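You operate a simulated robot arm through the tools that you are given. There is no shell and no other tool.

Carry out the task below with a simulated robot arm. There is one attempt and no reset: what you move stays moved.

## Task
Unscrew the sooty spark plug from the engine head and clean it.
Fine: black 21 mm socket and red driver, both put back; the plug cleaner is on, leave the plug in it.

Only the result counts: the job must be done as asked and must still hold three seconds after the hand-in. Knocking over, shifting, dropping, spilling or breaking anything else fails it.

## Robot
A 7-joint arm with a two-finger parallel gripper, fixed in place. Base frame: the origin is at the foot of the arm, x ahead of it, y to its left, z up; the work surface is at about z = 880. Readings come in mm, degrees, newtons and seconds.
With the tool pointing down near the work surface it reaches from about 300 to 700 mm from the base axis. Its first joint turns from -66.0 to 66.0 degrees. Payload 1.57 kg.
The tool frame sits at the grasp point between the pads (the TCP): z along the fingers, y along the line on which they close. The tips reach 30 mm beyond it. Largest opening 110 mm; finger width 24, thickness 12; the body of the gripper, 48 by 112 mm, starts 78 mm behind the TCP.
Orientation is that of the tool frame in the base frame, as a unit quaternion [x, y, z, w]. With the fingers straight down and closing along the base's y, the tool's x points along the base's -x, its y along +y and its z along -z.

## Interface
- The arm moves only by the tool send_rows. Its argument "motion" is a list of rows, each a list of 7 numbers: the closure, from 0 (fully open) to 1 (shut), then the shift along the base's x, y, z in mm, then the turn, a rotation vector about the base's x, y, z in degrees. In form: [[grip, dx, dy, dz, ax, ay, az], ...]. A call has 1 to 20 rows; each row is the pose to reach, as a shift and turn from the pose commanded when the call began. Rows are played at 5 a second. More than 50 mm and 8.6 degrees between two rows, or a gripper value outside its range, and nothing of the call is played. Where a pose cannot be reached the arm comes as near as it can. A force on the tool above 90 N (or 10 N above the force at the start of the call, whichever is more), or a blocked arm, ends the call early, and 0.2 s more pass. The fingers move at their own pace (about 108 mm/s each) and stop on an object; they squeeze with about 23 N. The grip force told is the motor's: it shows also when the fingers shut on nothing. Time passes only in rows, and 0.2 s behind the last, so rows that repeat a pose let the fingers close. The reply holds the time, the measured pose of the TCP, the force on the tool along the base axes, the opening and the grip force, in the units named above and with some noise, with the torque about the TCP (base axes, N m) and any sound that the robot's microphone picked up.
- Cameras (640 x 400 px; columns grow to the right, rows downward): "scene" is fixed at [157, -382.2, 1413.8]; the picture's right is [0.86, -0.51, 0.00], its down [-0.26, -0.43, -0.87] and it looks along [0.44, 0.74, -0.50] (base axes); focal length 354 px, centre (320, 200). "wrist" rides on the gripper at [70, 16, -141] in the tool frame; the picture's right is [-0.23, 0.97, 0.00], its down [-0.86, -0.20, -0.48] and it looks along [-0.47, -0.11, 0.88] (tool axes); focal length 222 px, centre (320, 200).
- camera(camera): a new picture of that camera. It takes no simulated time.
- locate(camera, pixels): for up to 12 pixels [column, row] of the newest picture of that camera ("zoom" is the newest enlarged one), the place [x, y, z] in the base frame of the surface seen there, good to about 3 mm. It takes no simulated time.
- close_up(camera, box): a new picture of the part [left, top, right, bottom] of that camera's present view, enlarged. It takes no simulated time.
- finish_job(): hands the job in; it is judged then, once.

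Leave the gripper open and the arm clear of the work at the hand-in unless told otherwise.

The tools are called after ">>>" by a JSON object that holds its "method" and its "body". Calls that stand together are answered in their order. send_rows: Moves the arm, as the interface text tells. Its arguments: {"type":"object","properties":{"motion":{"type":"array","items":{"type":"array","items":{"type":"number"}}}},"required":["motion"]} The other tools are called the same way: camera (camera) takes a picture; locate (camera, pixels) gives the place of the surface under pixels of a picture; close_up (camera, box) takes an enlarged picture of a part of a camera's view; finish_job () hands the job in.

At the start:

```text
t: 0.0
eef_pos: [442.9, -58.0, 1216.7]
tool_rot: [0.001, 1.0, -0.001, 0.0]
contact_force: [-0.8, 0.5, 0.9]
torque: [0.0, -0.01, 0.03]
gripper_width: 110.1
grasp_force: 0.1
```

scene: 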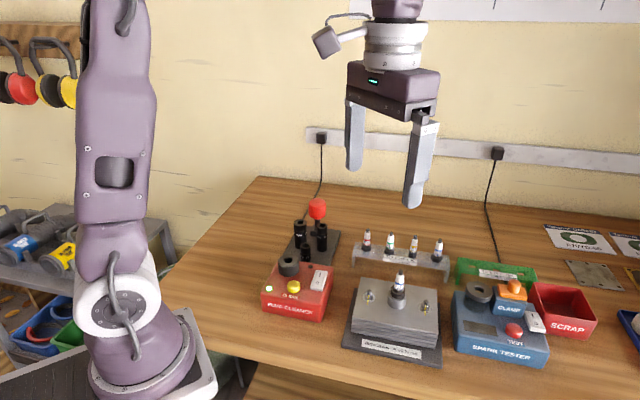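
wrist: 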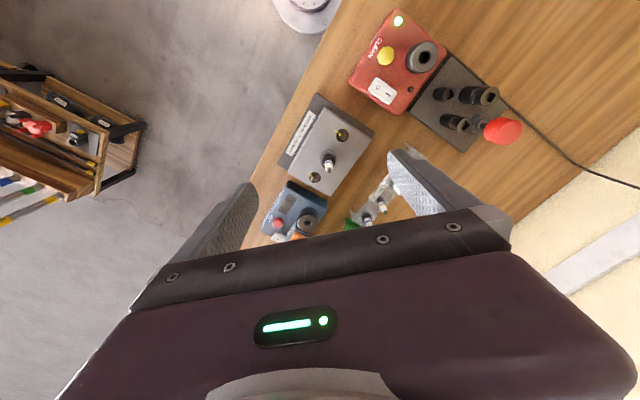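

I see the red cleaner box, engine head with a plug, socket rack with the red driver, tester, and plug rack. I'll take enlarged views of each to look at details.

>>> {"method": "close_up", "body": {"camera": "scene", "box": [250, 190, 350, 320]}}

>>> {"method": "close_up", "body": {"camera": "scene", "box": [330, 220, 460, 370]}}

>>> {"method": "close_up", "body": {"camera": "wrist", "box": [340, 0, 540, 160]}}

```text
3.08 times, centred on (300, 255) of scene
```

zoom: 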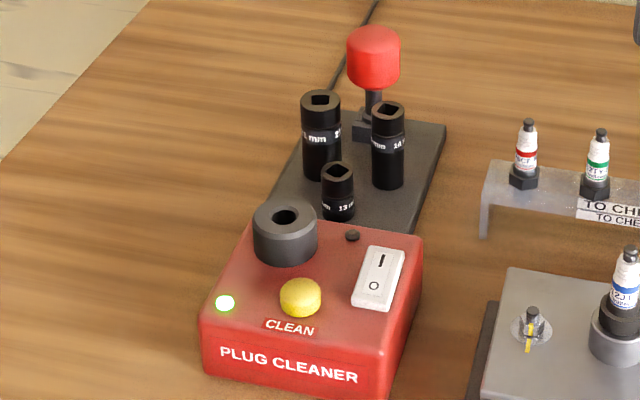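

```text
2.67 times, centred on (395, 295) of scene
```

zoom: 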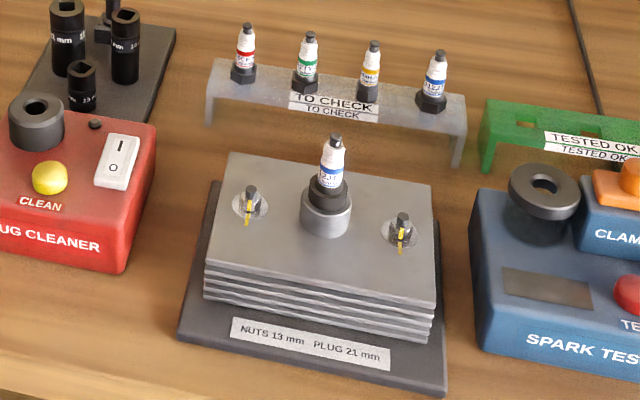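

```text
2.50 times, centred on (440, 80) of wrist
```

zoom: 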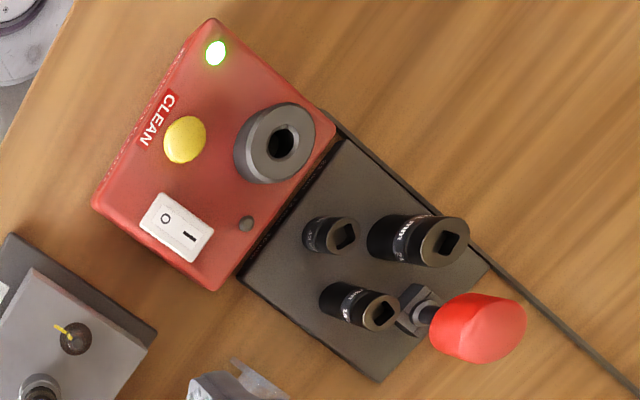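

The largest socket should be the 21 mm one. I'll locate features in this enlarged wrist view: driver knob top (480,325), large socket (443,243), mid socket (380,312), small one (342,237), cleaner hole (281,143), button (185,138), switch (178,226), driver holder (420,305), base corners.

>>> {"method": "locate", "body": {"camera": "zoom", "pixels": [[490, 320], [462, 250], [428, 243], [395, 312], [355, 237], [281, 143], [250, 150], [185, 135], [165, 217], [405, 300], [215, 52], [245, 223]]}}

>>> {"method": "close_up", "body": {"camera": "scene", "box": [280, 190, 350, 270]}}

>>> {"method": "close_up", "body": {"camera": "scene", "box": [360, 255, 440, 320]}}

```text
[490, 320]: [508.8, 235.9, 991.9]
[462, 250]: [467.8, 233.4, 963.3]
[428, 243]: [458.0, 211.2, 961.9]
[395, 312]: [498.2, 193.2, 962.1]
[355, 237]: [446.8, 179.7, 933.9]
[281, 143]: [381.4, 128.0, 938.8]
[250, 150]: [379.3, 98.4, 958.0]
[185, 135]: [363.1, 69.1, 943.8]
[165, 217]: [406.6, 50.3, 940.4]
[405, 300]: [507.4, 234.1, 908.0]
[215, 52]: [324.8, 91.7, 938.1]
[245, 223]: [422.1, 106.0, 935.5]
```

```text
5.00 times, centred on (315, 230) of scene
```

zoom: 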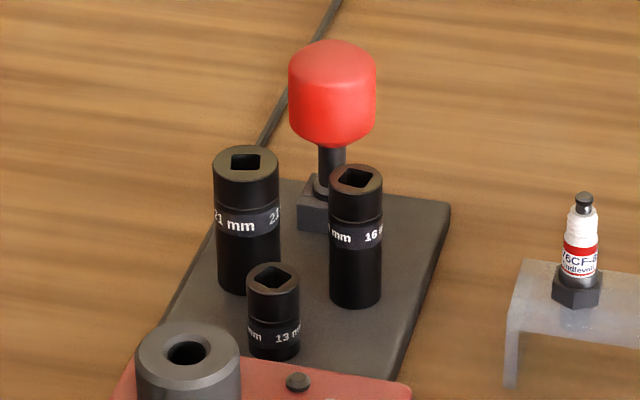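

```text
6.15 times, centred on (400, 288) of scene
```

zoom: 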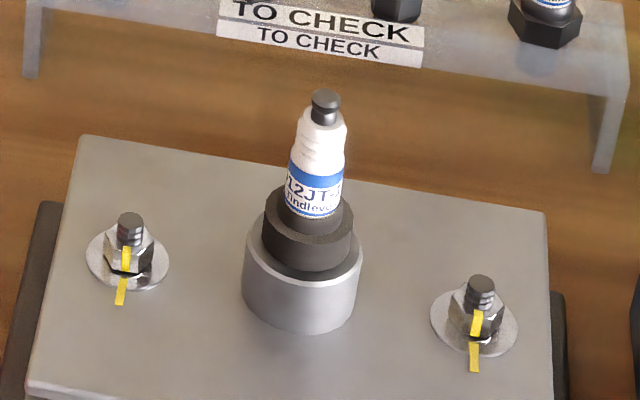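

I'll locate the plug parts in this view: tip (325,97), insulator (315,190), hex edges (262,235),(353,235), collar (300,315), head plate, and nuts.

>>> {"method": "locate", "body": {"camera": "zoom", "pixels": [[325, 95], [316, 185], [305, 255], [266, 240], [348, 240], [300, 310], [246, 270], [358, 270], [130, 218], [480, 282], [200, 300], [300, 276]]}}

>>> {"method": "close_up", "body": {"camera": "scene", "box": [280, 190, 350, 270]}}

```text
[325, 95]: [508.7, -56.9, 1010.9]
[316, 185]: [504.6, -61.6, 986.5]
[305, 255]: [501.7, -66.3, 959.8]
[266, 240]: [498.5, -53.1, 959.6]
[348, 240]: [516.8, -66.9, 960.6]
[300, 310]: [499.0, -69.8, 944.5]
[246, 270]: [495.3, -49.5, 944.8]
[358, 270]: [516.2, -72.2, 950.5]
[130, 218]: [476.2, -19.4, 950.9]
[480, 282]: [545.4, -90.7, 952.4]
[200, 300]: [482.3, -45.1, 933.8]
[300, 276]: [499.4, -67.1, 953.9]
```

```text
5.00 times, centred on (315, 230) of scene
```

zoom: 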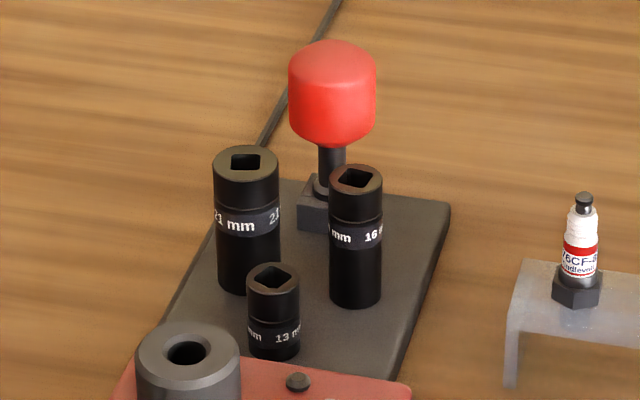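

Now the driver and sockets: knob top (330,50), knob left (291,100), right (373,100), shaft (332,160), holder block (315,205), socket 21 rim points, base plate.

>>> {"method": "locate", "body": {"camera": "zoom", "pixels": [[333, 55], [292, 95], [372, 95], [333, 120], [331, 165], [312, 215], [218, 163], [275, 163], [246, 150], [246, 176], [245, 280], [410, 240]]}}

```text
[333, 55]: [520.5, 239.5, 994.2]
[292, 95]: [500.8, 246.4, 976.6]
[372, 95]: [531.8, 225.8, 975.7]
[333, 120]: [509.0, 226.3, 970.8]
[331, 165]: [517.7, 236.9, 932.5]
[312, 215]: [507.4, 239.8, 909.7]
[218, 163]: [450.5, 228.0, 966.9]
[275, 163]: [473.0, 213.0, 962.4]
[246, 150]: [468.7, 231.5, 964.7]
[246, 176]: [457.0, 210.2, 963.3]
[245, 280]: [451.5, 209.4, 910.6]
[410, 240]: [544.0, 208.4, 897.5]
```

Driver axis is about (518,240), knob about 38 mm wide with top z≈998; socket 21 axis about (462,221), top z≈963. I'll move over the rack at z≈1120 to look from above with the wrist camera.

>>> {"method": "send_rows", "body": {"motion": [[0, 0, 45, 0, 0, 0, 0], [0, 5, 90, 0, 0, 0, 0], [0, 10, 135, 0, 0, 0, 0], [0, 15, 180, -10, 0, 0, 0], [0, 20, 225, -40, 0, 0, 0], [0, 30, 265, -60, 0, 0, 0], [0, 40, 290, -80, 0, 0, 0], [0, 40, 290, -80, 0, 0, 0]]}}

>>> {"method": "camera", "body": {"camera": "wrist"}}

```text
refused: row 5 steps farther than a row can; nothing moved
```

```text
taken
```

wrist: 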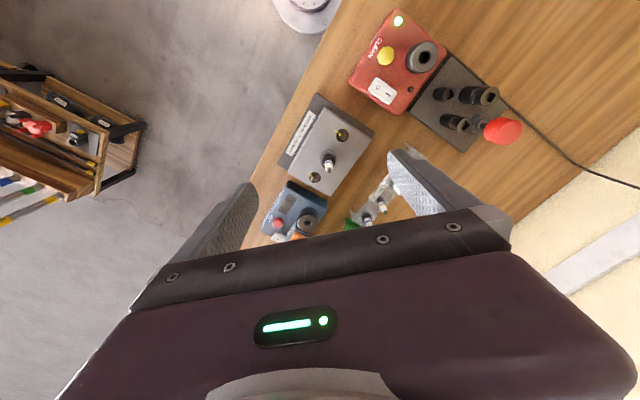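

A step was too long, so nothing moved; resending with smaller steps.

>>> {"method": "send_rows", "body": {"motion": [[0, 0, 40, 0, 0, 0, 0], [0, 5, 80, 0, 0, 0, 0], [0, 10, 120, 0, 0, 0, 0], [0, 15, 160, -10, 0, 0, 0], [0, 20, 200, -30, 0, 0, 0], [0, 25, 240, -50, 0, 0, 0], [0, 30, 275, -70, 0, 0, 0], [0, 30, 290, -90, 0, 0, 0], [0, 30, 290, -90, 0, 0, 0]]}}

>>> {"method": "camera", "body": {"camera": "wrist"}}

```text
t: 2.0
eef_pos: [474.0, 233.8, 1125.0]
tool_rot: [0.001, 1.0, 0.0, 0.0]
contact_force: [-1.2, 0.6, 0.4]
torque: [0.02, -0.02, 0.01]
gripper_width: 110.2
grasp_force: 0.2
```

```text
taken
```

wrist: 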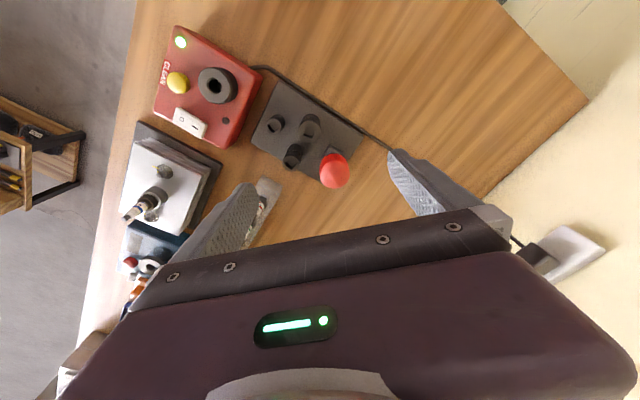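

The rack is visible between the fingers. Enlarging it.

>>> {"method": "close_up", "body": {"camera": "wrist", "box": [240, 80, 368, 192]}}

```text
3.57 times, centred on (304, 136) of wrist
```

zoom: 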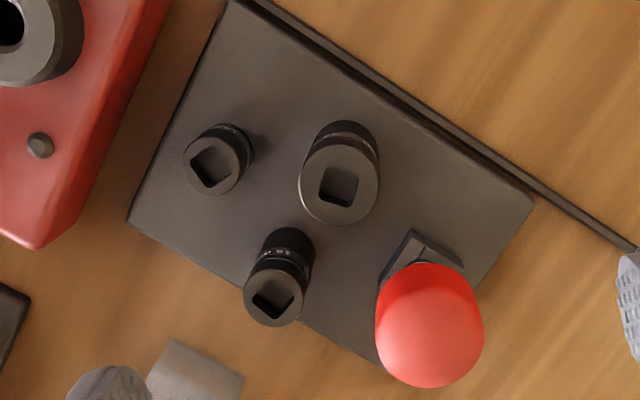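

I'll locate the 21 mm socket's square corners (320,168),(358,176),(355,207),(318,200), its rim, plate corners, and holder block corners.

>>> {"method": "locate", "body": {"camera": "zoom", "pixels": [[304, 185], [378, 185], [340, 148], [340, 222], [128, 220], [228, 5], [533, 200], [410, 230], [464, 262], [430, 325], [380, 325], [482, 325]]}}

>>> {"method": "close_up", "body": {"camera": "wrist", "box": [295, 105, 327, 133]}}

>>> {"method": "close_up", "body": {"camera": "wrist", "box": [310, 135, 358, 191]}}

```text
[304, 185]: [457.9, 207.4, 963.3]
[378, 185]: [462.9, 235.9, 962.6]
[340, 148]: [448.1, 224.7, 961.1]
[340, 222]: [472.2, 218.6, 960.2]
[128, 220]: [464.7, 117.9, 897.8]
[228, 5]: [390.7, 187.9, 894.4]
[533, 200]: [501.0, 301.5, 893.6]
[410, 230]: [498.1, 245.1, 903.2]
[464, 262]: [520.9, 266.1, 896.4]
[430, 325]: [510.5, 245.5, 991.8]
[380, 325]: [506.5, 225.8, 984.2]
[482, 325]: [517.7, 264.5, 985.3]
```

```text
14.29 times, centred on (311, 119) of wrist
```

zoom: 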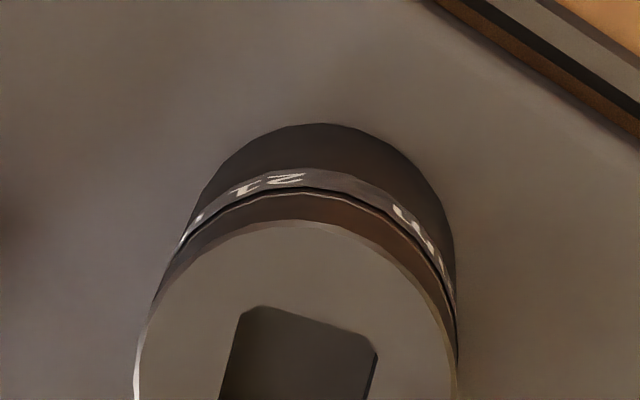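

```text
7.14 times, centred on (334, 163) of wrist
```

zoom: 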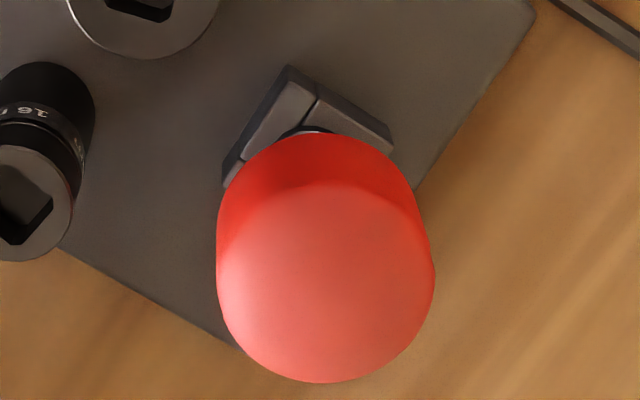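

Holder block is aligned with the plate (yaw ≈46°). Now a close-up of the whole 21 mm socket top to get its square's yaw.

>>> {"method": "close_up", "body": {"camera": "wrist", "box": [296, 112, 322, 146]}}

```text
11.76 times, centred on (309, 129) of wrist
```

zoom: 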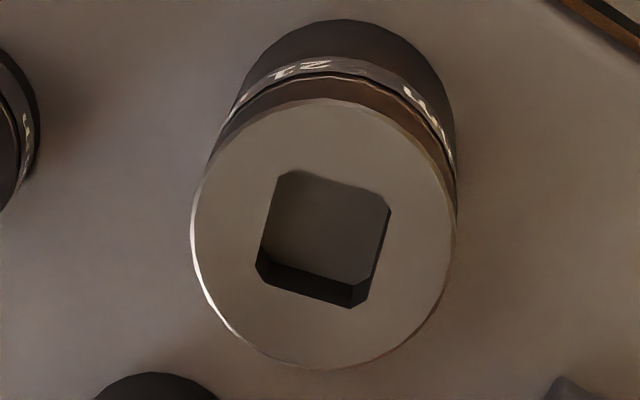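

Locating points just outside the square edges on the top face, plus rim extremes, to get yaw and centre.

>>> {"method": "locate", "body": {"camera": "zoom", "pixels": [[272, 178], [252, 262], [260, 287], [348, 314], [393, 214], [372, 292], [292, 165], [386, 202], [200, 230], [446, 240], [325, 108], [325, 360]]}}

```text
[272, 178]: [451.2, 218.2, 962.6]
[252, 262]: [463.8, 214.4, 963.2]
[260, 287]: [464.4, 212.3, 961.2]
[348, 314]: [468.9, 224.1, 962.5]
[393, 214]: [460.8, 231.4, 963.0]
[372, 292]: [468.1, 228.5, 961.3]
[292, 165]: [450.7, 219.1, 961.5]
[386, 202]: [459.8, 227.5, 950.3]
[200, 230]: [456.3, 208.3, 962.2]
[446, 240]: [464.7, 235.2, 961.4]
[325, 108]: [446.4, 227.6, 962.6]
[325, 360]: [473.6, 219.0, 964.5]
```

Socket square yaw works out at about 60° (mod 90) by image geometry. Next I'll hover over the knob at (517,241) with the fingers turned 25° so they miss the sockets, and opened to about 66 mm.

>>> {"method": "send_rows", "body": {"motion": [[0.2, 15, 3, 0, 0, 0, 8], [0.4, 30, 6, 0, 0, 0, 16], [0.4, 43, 7, -20, 0, 0, 24], [0.4, 43, 7, -50, 0, 0, 25], [0.4, 43, 7, -75, 0, 0, 25], [0.4, 43, 7, -75, 0, 0, 25]]}}

>>> {"method": "camera", "body": {"camera": "wrist"}}

>>> {"method": "camera", "body": {"camera": "scene"}}

```text
t: 3.4
eef_pos: [515.5, 239.9, 1052.7]
tool_rot: [-0.216, 0.976, -0.001, 0.0]
contact_force: [0.0, 1.0, 0.5]
torque: [0.03, -0.02, 0.02]
gripper_width: 66.0
grasp_force: 0.1
```

```text
taken
```

wrist: 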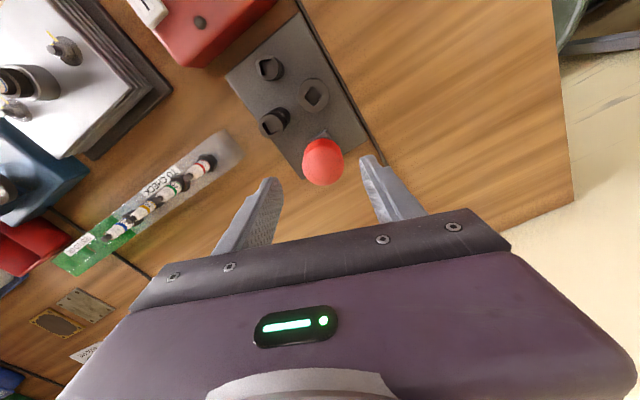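

```text
taken
```

scene: 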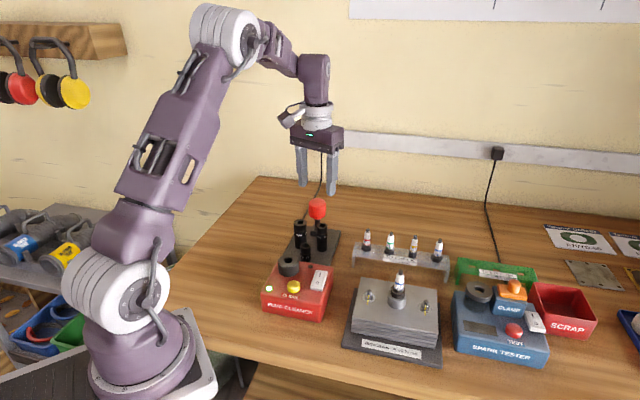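

The knob sits roughly between the fingers. I'll enlarge the sockets again for a second yaw estimate, and locate the knob.

>>> {"method": "close_up", "body": {"camera": "wrist", "box": [295, 75, 331, 115]}}

>>> {"method": "locate", "body": {"camera": "wrist", "pixels": [[323, 162], [303, 162], [343, 162], [323, 140], [323, 184], [318, 132]]}}

>>> {"method": "close_up", "body": {"camera": "wrist", "box": [290, 122, 354, 192]}}

```text
10.00 times, centred on (313, 95) of wrist
```

zoom: 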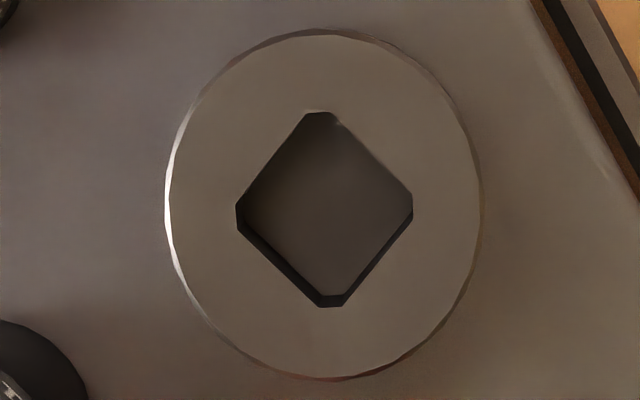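

```text
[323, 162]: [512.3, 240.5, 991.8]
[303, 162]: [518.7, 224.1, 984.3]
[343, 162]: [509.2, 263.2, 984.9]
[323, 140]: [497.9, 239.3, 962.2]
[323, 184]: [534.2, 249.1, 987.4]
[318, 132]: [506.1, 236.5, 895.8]
```

```text
5.71 times, centred on (322, 157) of wrist
```

zoom: 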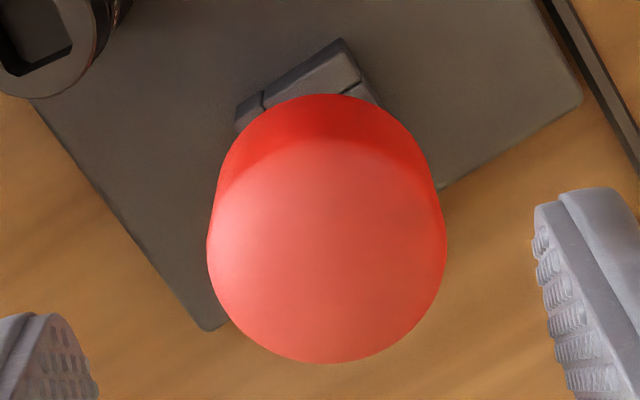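

Knob centre is about (517.5,243). I'll shift by (+2,+3), descend to z≈982 so the tips stay near the knob bottom, and stop there to check before closing.

>>> {"method": "send_rows", "body": {"motion": [[0.4, 2, 3, -25, 0, 0, 0], [0.4, 2, 3, -50, 0, 0, 0], [0.4, 2, 3, -71, 0, 0, 0], [0.4, 2, 3, -71, 0, 0, 0]]}}

>>> {"method": "close_up", "body": {"camera": "scene", "box": [270, 140, 370, 270]}}

>>> {"method": "camera", "body": {"camera": "wrist"}}

```text
t: 4.4
eef_pos: [519.0, 241.9, 979.6]
tool_rot: [-0.216, 0.976, 0.0, 0.001]
contact_force: [-0.5, -0.2, 0.8]
torque: [-0.01, -0.01, 0.02]
gripper_width: 66.1
grasp_force: 0.1
```

```text
3.08 times, centred on (320, 205) of scene
```

zoom: 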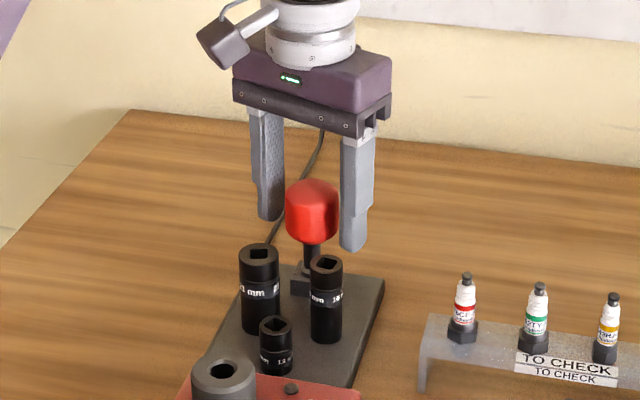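

```text
taken
```

wrist: 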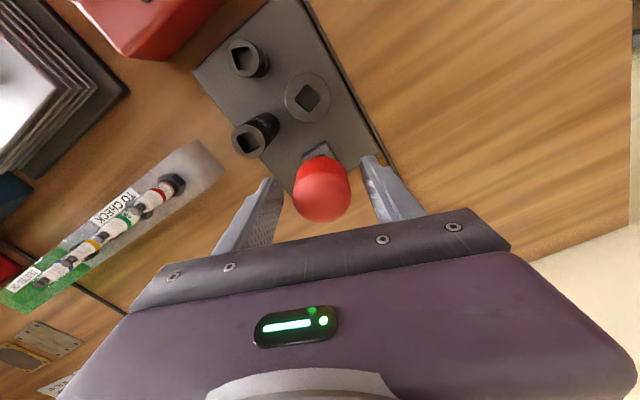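

Fingers straddle the knob with good clearance. Closing.

>>> {"method": "send_rows", "body": {"motion": [[0.6, 0, 0, 0, 0, 0, 0], [0.8, 0, 0, 0, 0, 0, 0], [0.8, 0, 0, 0, 0, 0, 0]]}}

>>> {"method": "close_up", "body": {"camera": "scene", "box": [270, 140, 370, 270]}}

```text
t: 5.2
eef_pos: [517.7, 241.8, 979.7]
tool_rot: [-0.216, 0.976, 0.0, 0.0]
contact_force: [-1.2, 2.5, 1.1]
torque: [0.15, 0.04, 0.04]
gripper_width: 41.6
grasp_force: 22.8
```

```text
3.08 times, centred on (320, 205) of scene
```

zoom: 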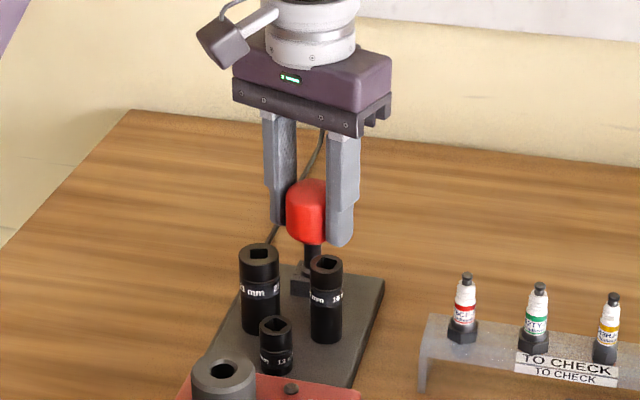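

Gripped at 41.6 mm width with 23 N. Lifting straight up slowly.

>>> {"method": "send_rows", "body": {"motion": [[0.8, 0, 0, 10, 0, 0, 0], [0.8, 0, 0, 20, 0, 0, 0], [0.8, 0, 0, 40, 0, 0, 0], [0.8, 0, 0, 70, 0, 0, 0], [0.8, 0, 0, 100, 0, 0, 0], [0.8, 0, 0, 100, 0, 0, 0]]}}

>>> {"method": "close_up", "body": {"camera": "scene", "box": [270, 110, 370, 240]}}

>>> {"method": "close_up", "body": {"camera": "scene", "box": [300, 180, 330, 220]}}

```text
t: 6.6
eef_pos: [515.3, 243.0, 1080.5]
tool_rot: [-0.216, 0.976, 0.0, 0.0]
contact_force: [-1.0, -0.1, -1.6]
torque: [0.0, 0.0, 0.0]
gripper_width: 41.3
grasp_force: 23.5
```

```text
3.08 times, centred on (320, 175) of scene
```

zoom: 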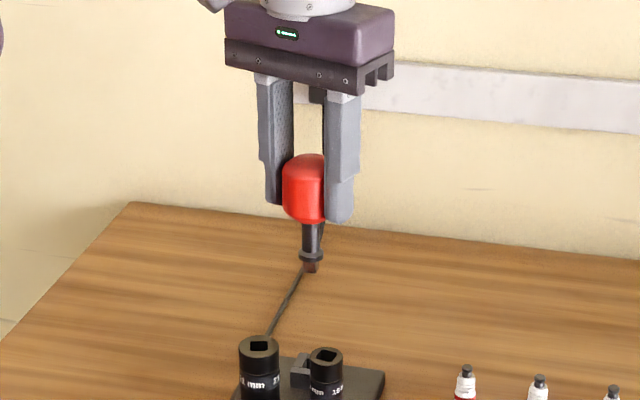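

```text
10.00 times, centred on (315, 200) of scene
```

zoom: 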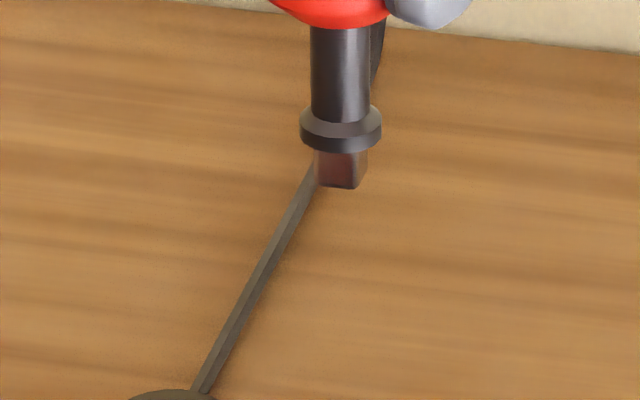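

Driver lifted cleanly; the square tip is visible around (316,203). A tighter close-up to measure its yaw, and to see the holder.

>>> {"method": "close_up", "body": {"camera": "scene", "box": [312, 193, 324, 203]}}

>>> {"method": "close_up", "body": {"camera": "scene", "box": [285, 215, 345, 270]}}

>>> {"method": "close_up", "body": {"camera": "wrist", "box": [280, 60, 360, 180]}}

```text
16.00 times, centred on (318, 198) of scene
```

zoom: 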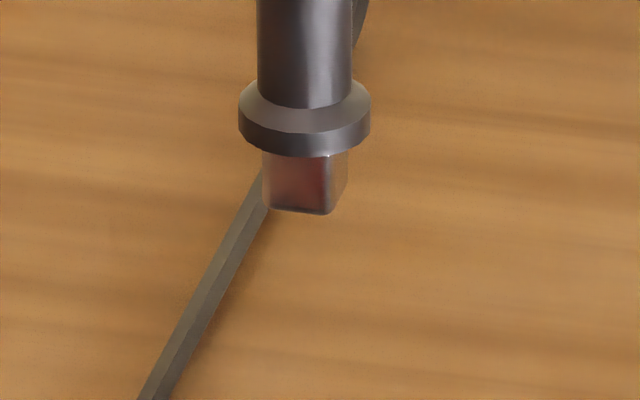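

```text
7.27 times, centred on (315, 242) of scene
```

zoom: 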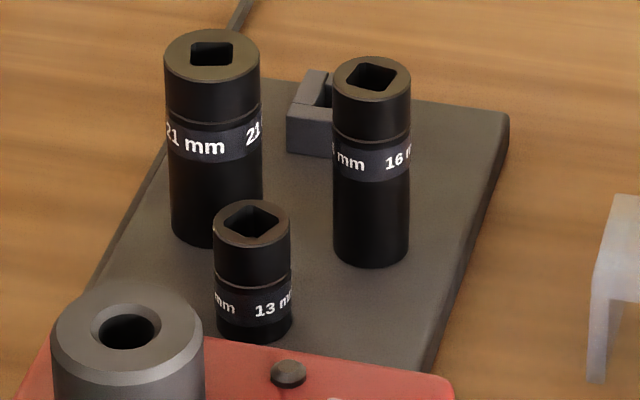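

```text
3.33 times, centred on (320, 120) of wrist
```

zoom: 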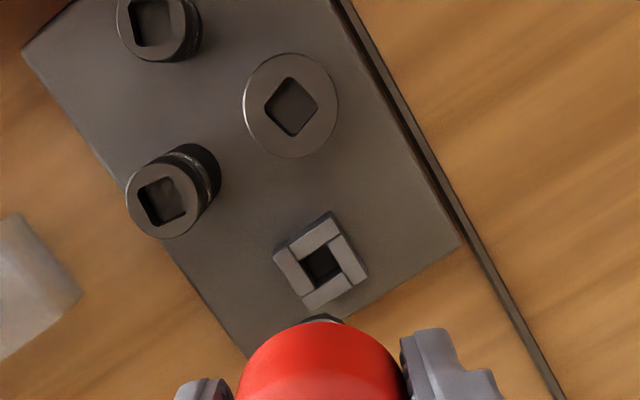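

The holder is a square pocket aligned with the plate, which fixes the driver's square at ≈45°. Locating block corners and the socket rim for centres.

>>> {"method": "locate", "body": {"camera": "zoom", "pixels": [[331, 218], [279, 255], [309, 304], [363, 271], [320, 240], [346, 290], [247, 105], [335, 105], [291, 61], [291, 153]]}}

```text
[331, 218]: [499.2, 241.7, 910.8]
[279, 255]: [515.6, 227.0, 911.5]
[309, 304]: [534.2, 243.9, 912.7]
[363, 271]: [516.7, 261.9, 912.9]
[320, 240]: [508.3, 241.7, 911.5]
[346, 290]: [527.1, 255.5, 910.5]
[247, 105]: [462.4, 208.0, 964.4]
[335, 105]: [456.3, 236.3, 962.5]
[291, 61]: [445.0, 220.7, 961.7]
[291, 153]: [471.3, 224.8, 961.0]
```

Holder centre ≈(516.5,243.6), 21 mm socket centre ≈(460.3,222), so the shift is (-56,-21.6), and the driver must turn +15° to line up its square. I'll move over the socket at height and inspect.

>>> {"method": "send_rows", "body": {"motion": [[0.8, -20, -8, 0, 0, 0, 5], [0.8, -40, -16, 0, 0, 0, 10], [0.8, -56.2, -21.6, 0, 0, 0, 15], [0.8, -56.2, -21.6, -15, 0, 0, 15], [0.8, -56.2, -21.6, -27, 0, 0, 15], [0.8, -56.2, -21.6, -27, 0, 0, 15]]}}

>>> {"method": "close_up", "body": {"camera": "scene", "box": [280, 205, 320, 245]}}

>>> {"method": "camera", "body": {"camera": "wrist"}}

```text
t: 8.0
eef_pos: [461.4, 221.3, 1054.0]
tool_rot: [-0.342, 0.94, -0.001, 0.0]
contact_force: [-0.3, -0.6, -2.6]
torque: [-0.01, 0.0, -0.01]
gripper_width: 41.7
grasp_force: 23.4
```

```text
10.00 times, centred on (300, 225) of scene
```

zoom: 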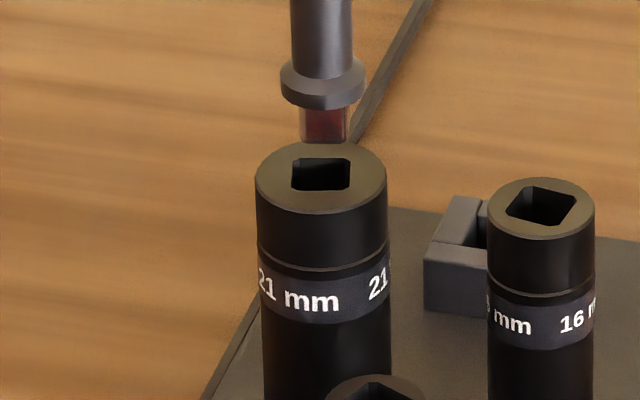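

```text
taken
```

wrist: 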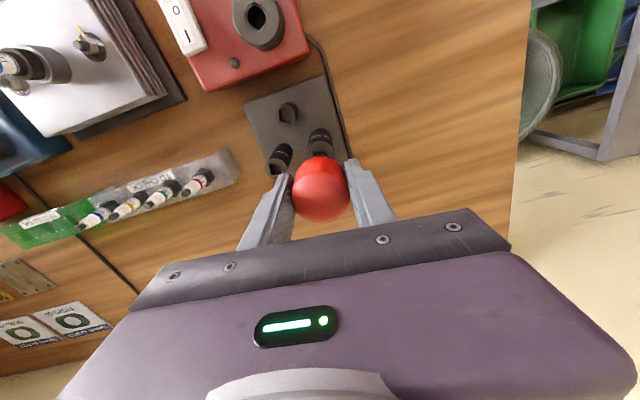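

Both squares face the camera in parallel (good yaw). The driver's tip looks about 1.1 mm to the right of the hole centre (324.5 vs 320.5 in the zoom). I'll shift (-1.3,0) and descend 14 mm, to just past the expected contact, then check the force.

>>> {"method": "send_rows", "body": {"motion": [[0.8, -1.3, 0, -4, 0, 0, 0], [0.8, -1.3, 0, -8, 0, 0, 0], [0.8, -1.3, 0, -11, 0, 0, 0], [0.8, -1.3, 0, -14, 0, 0, 0], [0.8, -1.3, 0, -14, 0, 0, 0]]}}

>>> {"method": "close_up", "body": {"camera": "scene", "box": [280, 205, 320, 245]}}

```text
t: 9.2
eef_pos: [460.3, 222.6, 1038.8]
tool_rot: [-0.342, 0.94, 0.0, 0.0]
contact_force: [-0.4, 1.0, -1.9]
torque: [0.0, 0.01, 0.01]
gripper_width: 41.4
grasp_force: 23.1
```

```text
10.00 times, centred on (300, 225) of scene
```

zoom: 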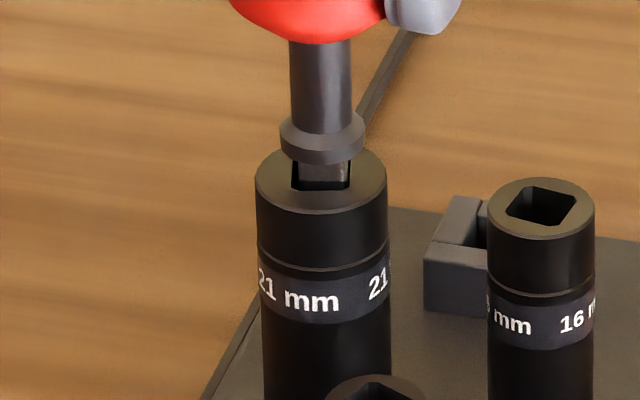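

The square is entering the hole with no force. Continuing down another 8 mm.

>>> {"method": "send_rows", "body": {"motion": [[0.8, 0, 0, -3, 0, 0, 0], [0.8, 0, 0, -5, 0, 0, 0], [0.8, 0, 0, -7, 0, 0, 0], [0.8, 0, 0, -8, 0, 0, 0], [0.8, 0, 0, -8, 0, 0, 0]]}}

>>> {"method": "close_up", "body": {"camera": "scene", "box": [280, 205, 320, 245]}}

```text
t: 10.4
eef_pos: [460.0, 221.3, 1031.6]
tool_rot: [-0.342, 0.94, 0.0, 0.0]
contact_force: [-1.1, -0.5, -1.4]
torque: [0.0, 0.01, 0.01]
gripper_width: 41.3
grasp_force: 23.2
```

```text
10.00 times, centred on (300, 225) of scene
```

zoom: 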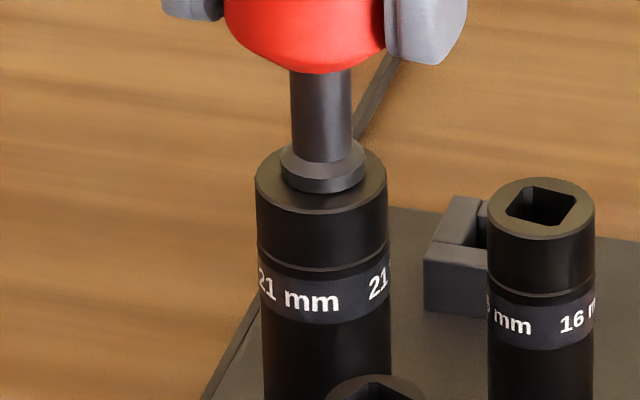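

Almost seated (collar near the socket face). Pressing down a bit more in small steps to seat it fully.

>>> {"method": "send_rows", "body": {"motion": [[0.8, 0, 0, -0.7, 0, 0, 0], [0.8, 0, 0, -1.5, 0, 0, 0], [0.8, 0, 0, -2.2, 0, 0, 0], [0.8, 0, 0, -2.2, 0, 0, 0]]}}

```text
t: 11.4
eef_pos: [459.9, 222.6, 1029.3]
tool_rot: [-0.342, 0.94, 0.001, 0.001]
contact_force: [1.3, 0.8, 28.8]
torque: [0.28, 0.01, -0.01]
gripper_width: 41.6
grasp_force: 23.0
```

Upward force of 29 N: seated. Lifting slowly to see whether the socket comes along.

>>> {"method": "send_rows", "body": {"motion": [[0.8, 0, 0, 3, 0, 0, 0], [0.8, 0, 0, 8, 0, 0, 0], [0.8, 0, 0, 15, 0, 0, 0], [0.8, 0, 0, 22, 0, 0, 0], [0.8, 0, 0, 22, 0, 0, 0]]}}

>>> {"method": "close_up", "body": {"camera": "scene", "box": [270, 190, 330, 255]}}

```text
t: 12.6
eef_pos: [460.5, 221.8, 1051.7]
tool_rot: [-0.342, 0.94, 0.001, 0.001]
contact_force: [0.0, -0.2, -2.2]
torque: [-0.01, -0.01, 0.0]
gripper_width: 41.4
grasp_force: 22.8
```

```text
6.15 times, centred on (300, 222) of scene
```

zoom: 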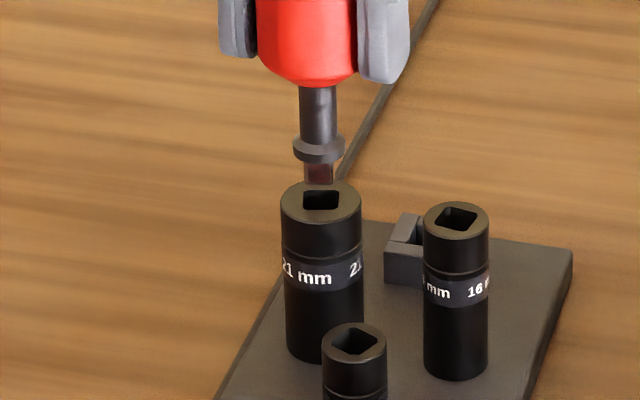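

The socket stays on its peg: the driver has no hold on it. New plan: put the driver back in its holder, carry the socket to the plug with the fingers, then fetch the driver. Moving back over the holder with the original yaw.

>>> {"method": "send_rows", "body": {"motion": [[0.8, 0, 0, 15, 0, 0, 0], [0.8, 0, 0, 30, 0, 0, 0], [0.8, 20, 8, 30, 0, 0, -5], [0.8, 40, 15, 30, 0, 0, -10], [0.8, 57.5, 21.6, 30, 0, 0, -15], [0.8, 57.5, 21.6, 5, 0, 0, -15], [0.8, 57.5, 21.6, -48, 0, 0, -15]]}}

>>> {"method": "close_up", "body": {"camera": "scene", "box": [290, 195, 340, 245]}}

```text
refused: row 7 steps farther than a row can; nothing moved
```

```text
8.00 times, centred on (315, 220) of scene
```

zoom: 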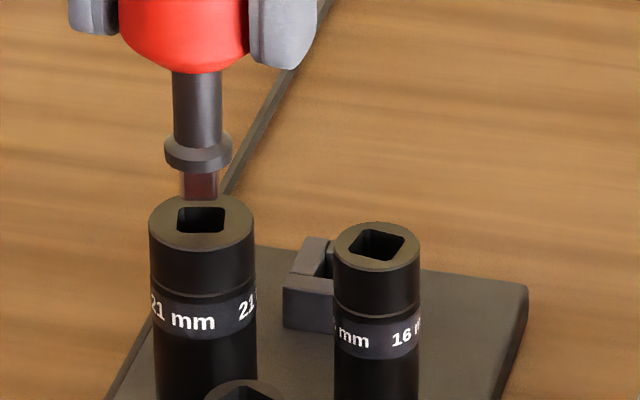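

One step too long; splitting it.

>>> {"method": "send_rows", "body": {"motion": [[0.8, 0, 0, 15, 0, 0, 0], [0.8, 0, 0, 30, 0, 0, 0], [0.8, 20, 8, 30, 0, 0, -5], [0.8, 40, 15, 30, 0, 0, -10], [0.8, 57.5, 21.6, 30, 0, 0, -15], [0.8, 57.5, 21.6, 0, 0, 0, -15], [0.8, 57.5, 21.6, -30, 0, 0, -15], [0.8, 57.5, 21.6, -50, 0, 0, -15], [0.8, 57.5, 21.6, -50, 0, 0, -15]]}}

>>> {"method": "close_up", "body": {"camera": "scene", "box": [290, 195, 340, 245]}}

>>> {"method": "close_up", "body": {"camera": "wrist", "box": [280, 60, 360, 180]}}

```text
t: 14.6
eef_pos: [516.6, 243.4, 1000.6]
tool_rot: [-0.217, 0.976, 0.001, 0.001]
contact_force: [0.5, 0.0, -1.9]
torque: [0.04, 0.01, -0.01]
gripper_width: 41.4
grasp_force: 23.6
```

```text
8.00 times, centred on (315, 220) of scene
```

zoom: 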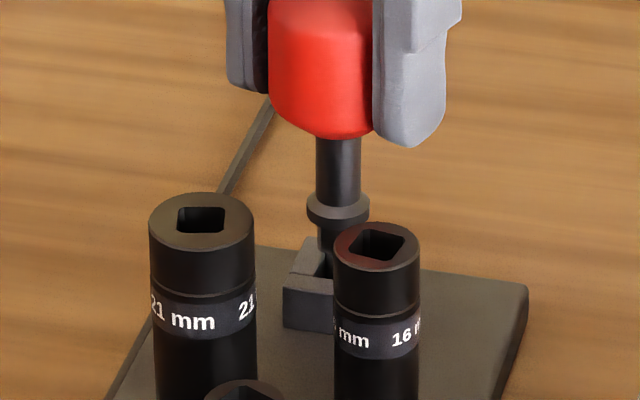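

```text
3.33 times, centred on (320, 120) of wrist
```

zoom: 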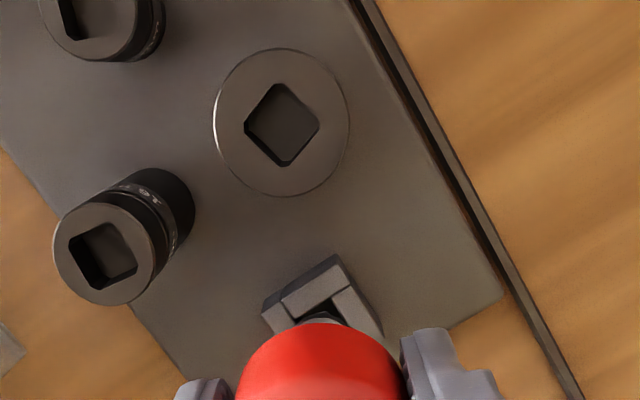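

Tip is above the holder pocket. Lowering 14 mm first to check entry.

>>> {"method": "send_rows", "body": {"motion": [[0.8, 0, 0, -5, 0, 0, 0], [0.8, 0, 0, -9, 0, 0, 0], [0.8, 0, 0, -12, 0, 0, 0], [0.8, 0, 0, -15, 0, 0, 0], [0.8, 0, 0, -15, 0, 0, 0]]}}

>>> {"method": "close_up", "body": {"camera": "scene", "box": [290, 195, 340, 245]}}

```text
t: 15.8
eef_pos: [517.5, 242.7, 985.4]
tool_rot: [-0.216, 0.976, 0.0, 0.0]
contact_force: [0.1, 0.3, 0.4]
torque: [0.05, -0.05, 0.0]
gripper_width: 41.0
grasp_force: 22.9
```

```text
8.00 times, centred on (315, 220) of scene
```

zoom: 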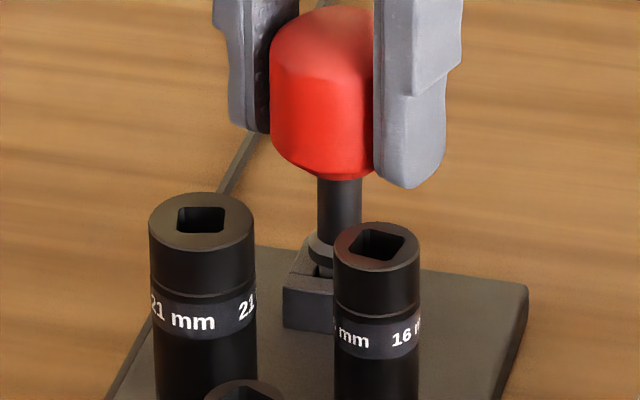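

It is entering. Lowering the final 5 mm, then opening to 66 mm.

>>> {"method": "send_rows", "body": {"motion": [[0.8, 0, 0, -3, 0, 0, 0], [0.8, 0, 0, -5, 0, 0, 0], [0.8, 0, 0, -5, 0, 0, 0], [0.4, 0, 0, -5, 0, 0, 0], [0.4, 0, 0, -5, 0, 0, 0]]}}

>>> {"method": "close_up", "body": {"camera": "scene", "box": [290, 195, 340, 245]}}

```text
t: 17.0
eef_pos: [517.6, 241.7, 981.0]
tool_rot: [-0.217, 0.976, 0.0, 0.001]
contact_force: [0.3, 0.1, 0.3]
torque: [-0.04, 0.02, -0.02]
gripper_width: 66.1
grasp_force: 0.1
```

```text
8.00 times, centred on (315, 220) of scene
```

zoom: 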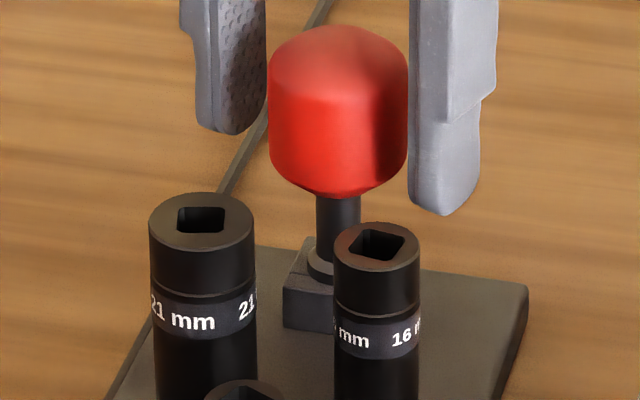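

Driver is upright in its holder. Next: rise, go over the 21 mm socket with the fingers' line between its neighbours (yaw 14°), opened to 50 mm.

>>> {"method": "send_rows", "body": {"motion": [[0.4, 0, 0, 30, 0, 0, 0], [0.4, 0, 0, 60, 0, 0, 0], [0.45, -20, -7, 60, 0, 0, -4], [0.545, -40, -14, 60, 0, 0, -8], [0.545, -57.9, -20.8, 60, 0, 0, -11], [0.545, -57.9, -20.8, 40, 0, 0, -11], [0.545, -57.9, -20.8, 40, 0, 0, -11]]}}

>>> {"method": "camera", "body": {"camera": "wrist"}}

>>> {"method": "close_up", "body": {"camera": "scene", "box": [270, 150, 360, 270]}}

```text
t: 18.6
eef_pos: [460.1, 223.0, 1020.9]
tool_rot: [-0.122, 0.992, 0.0, 0.0]
contact_force: [-0.7, 0.3, 0.4]
torque: [0.04, 0.02, -0.01]
gripper_width: 50.0
grasp_force: 0.1
```

```text
taken
```

wrist: 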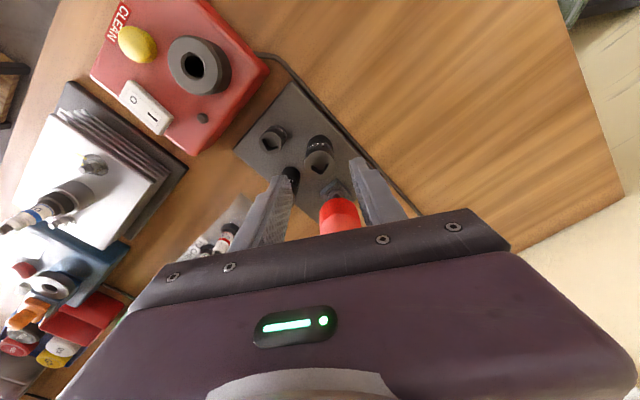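

```text
3.33 times, centred on (315, 210) of scene
```

zoom: 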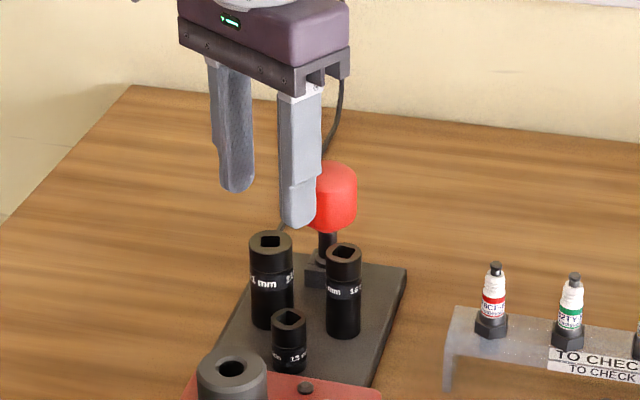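

Socket is centred between the fingers. Descending to z≈950 in steps.

>>> {"method": "send_rows", "body": {"motion": [[0.545, 0, 0, -30, 0, 0, 0], [0.545, 0, 0, -50, 0, 0, 0], [0.545, 0, 0, -71, 0, 0, 0], [0.545, 0, 0, -71, 0, 0, 0]]}}

>>> {"method": "close_up", "body": {"camera": "scene", "box": [270, 180, 350, 270]}}

>>> {"method": "close_up", "body": {"camera": "wrist", "box": [240, 100, 400, 230]}}

```text
t: 19.6
eef_pos: [460.3, 221.5, 949.9]
tool_rot: [-0.123, 0.992, -0.001, 0.0]
contact_force: [0.4, 0.0, -0.5]
torque: [-0.02, 0.0, 0.02]
gripper_width: 50.1
grasp_force: 0.0
```

```text
4.44 times, centred on (310, 225) of scene
```

zoom: 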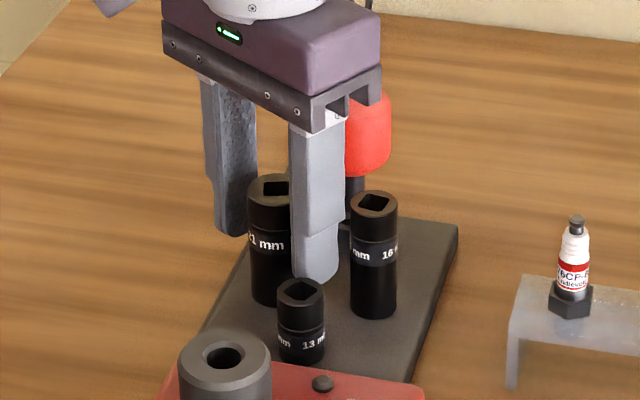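

```text
3.08 times, centred on (320, 165) of wrist
```

zoom: 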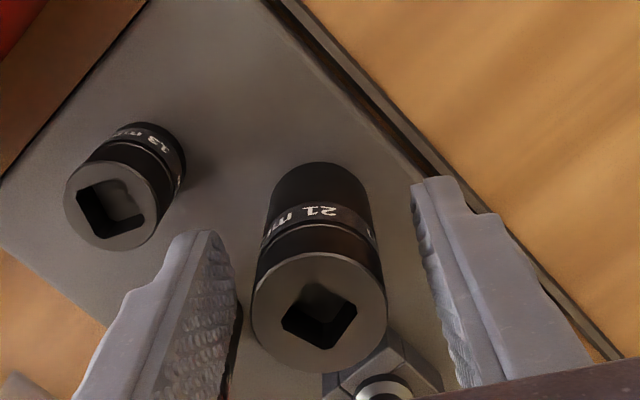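

By projection the socket's top centre (px 320,201) coincides with the grasp axis (321,203). Closing on it.

>>> {"method": "send_rows", "body": {"motion": [[0.7, 0, 0, 0, 0, 0, 0], [0.9, 0, 0, 0, 0, 0, 0], [0.9, 0, 0, 0, 0, 0, 0]]}}

```text
t: 20.4
eef_pos: [459.0, 222.3, 950.7]
tool_rot: [-0.123, 0.992, 0.001, -0.001]
contact_force: [0.2, -1.4, 0.3]
torque: [0.01, 0.0, 0.0]
gripper_width: 30.2
grasp_force: 22.4
```

Gripped at 30.2 mm. Lifting slowly by 90 mm to clear everything.

>>> {"method": "send_rows", "body": {"motion": [[0.9, 0, 0, 8, 0, 0, 0], [0.9, 0, 0, 20, 0, 0, 0], [0.9, 0, 0, 45, 0, 0, 0], [0.9, 0, 0, 80, 0, 0, 0], [0.9, 0, 0, 110, 0, 0, 0], [0.9, 0, 0, 110, 0, 0, 0]]}}

>>> {"method": "close_up", "body": {"camera": "scene", "box": [250, 150, 350, 270]}}

>>> {"method": "close_up", "body": {"camera": "wrist", "box": [240, 100, 400, 230]}}

```text
t: 21.8
eef_pos: [459.5, 221.7, 1061.4]
tool_rot: [-0.121, 0.993, 0.0, 0.0]
contact_force: [-0.4, -0.7, -2.3]
torque: [-0.01, -0.02, -0.01]
gripper_width: 30.2
grasp_force: 23.5
```

```text
3.33 times, centred on (300, 210) of scene
```

zoom: 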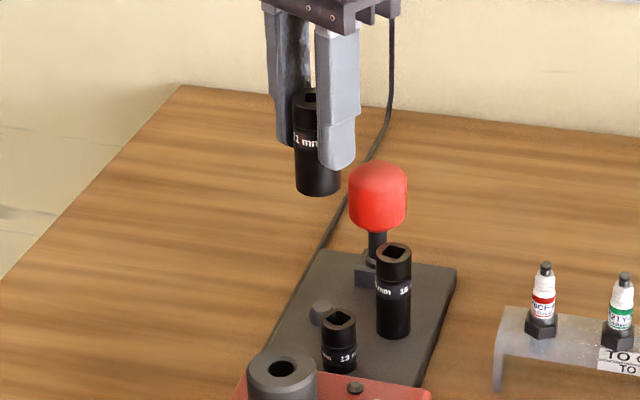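

```text
3.08 times, centred on (320, 165) of wrist
```

zoom: 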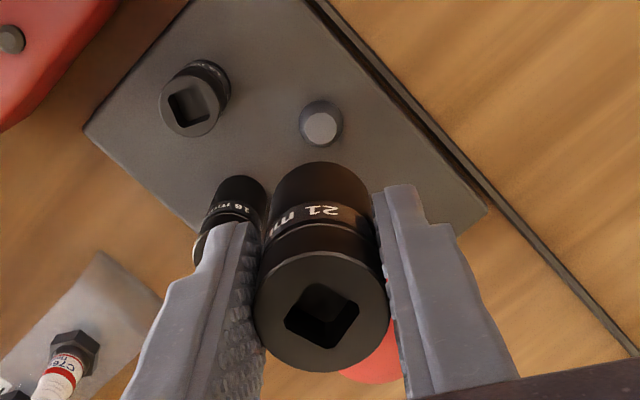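

Socket lifted; its short peg is visible at (320,125) in the wrist zoom. I'll locate the peg for the return trip, then travel high to near the engine head.

>>> {"method": "locate", "body": {"camera": "zoom", "pixels": [[320, 127], [305, 127], [337, 127], [320, 112], [320, 142], [260, 310], [388, 310], [320, 255], [320, 365]]}}

>>> {"method": "send_rows", "body": {"motion": [[0.9, 0, 0, 30, 0, 0, 0], [0.9, 0, 0, 70, 0, 0, 0], [0.9, 10, -40, 70, 0, 0, 0], [0.9, 20, -80, 70, 0, 0, 0], [0.9, 35, -120, 70, 0, 0, 0], [0.9, 50, -160, 70, 0, 0, 0], [0.9, 65, -200, 70, 0, 0, 0], [0.9, 80, -240, 70, 0, 0, 0], [0.9, 100, -280, 70, 0, 0, 0], [0.9, 100, -280, 70, 0, 0, 0]]}}

>>> {"method": "camera", "body": {"camera": "wrist"}}

>>> {"method": "camera", "body": {"camera": "scene"}}

```text
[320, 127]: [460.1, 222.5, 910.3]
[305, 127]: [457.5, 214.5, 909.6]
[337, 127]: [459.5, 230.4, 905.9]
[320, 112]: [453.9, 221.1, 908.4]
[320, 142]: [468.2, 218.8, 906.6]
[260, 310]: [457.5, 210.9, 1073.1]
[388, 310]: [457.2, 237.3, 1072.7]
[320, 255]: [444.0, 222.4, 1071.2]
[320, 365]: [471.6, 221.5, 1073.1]
```

```text
t: 24.0
eef_pos: [559.0, -58.6, 1130.6]
tool_rot: [-0.122, 0.992, 0.0, 0.0]
contact_force: [-0.6, -0.9, -1.9]
torque: [0.01, 0.0, 0.02]
gripper_width: 30.2
grasp_force: 22.5
```

```text
taken
```

wrist: 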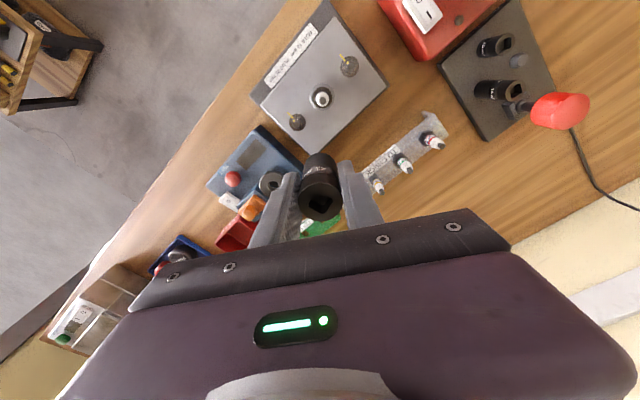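

```text
taken
```

scene: 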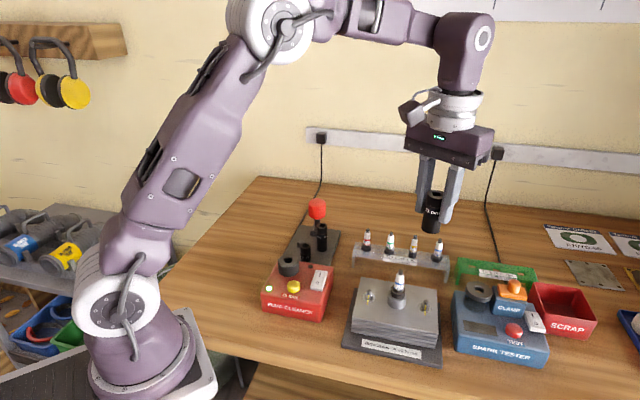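

The plug shows almost from straight above at (321,97). Enlarging it.

>>> {"method": "close_up", "body": {"camera": "wrist", "box": [305, 82, 337, 112]}}

>>> {"method": "close_up", "body": {"camera": "wrist", "box": [260, 30, 380, 150]}}

```text
13.33 times, centred on (321, 97) of wrist
```

zoom: 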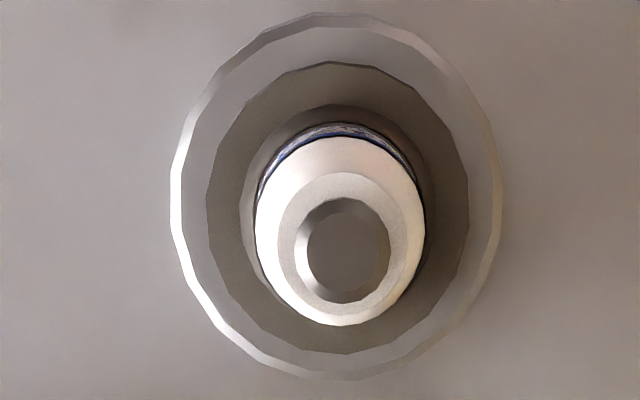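

```text
3.33 times, centred on (320, 90) of wrist
```

zoom: 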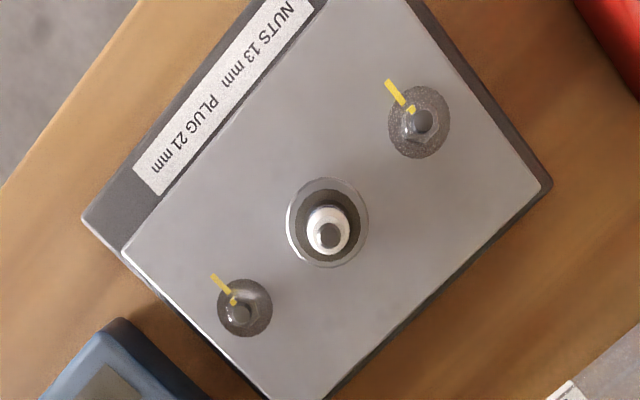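

The plug's shell looks rounded from above; a tight scene close-up to understand the hex.

>>> {"method": "close_up", "body": {"camera": "scene", "box": [385, 265, 413, 310]}}

>>> {"method": "close_up", "body": {"camera": "scene", "box": [355, 225, 450, 270]}}

```text
8.89 times, centred on (399, 288) of scene
```

zoom: 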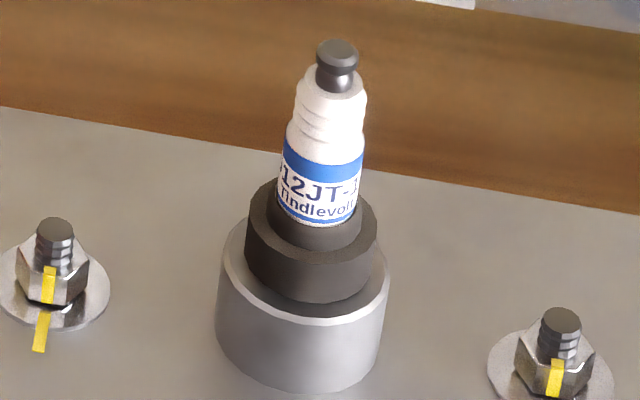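

```text
6.74 times, centred on (402, 248) of scene
```

zoom: 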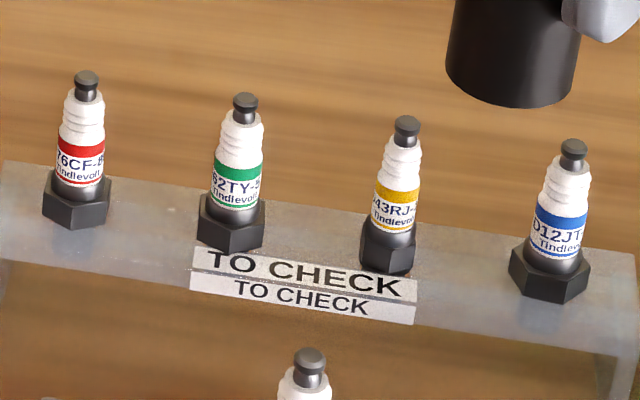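

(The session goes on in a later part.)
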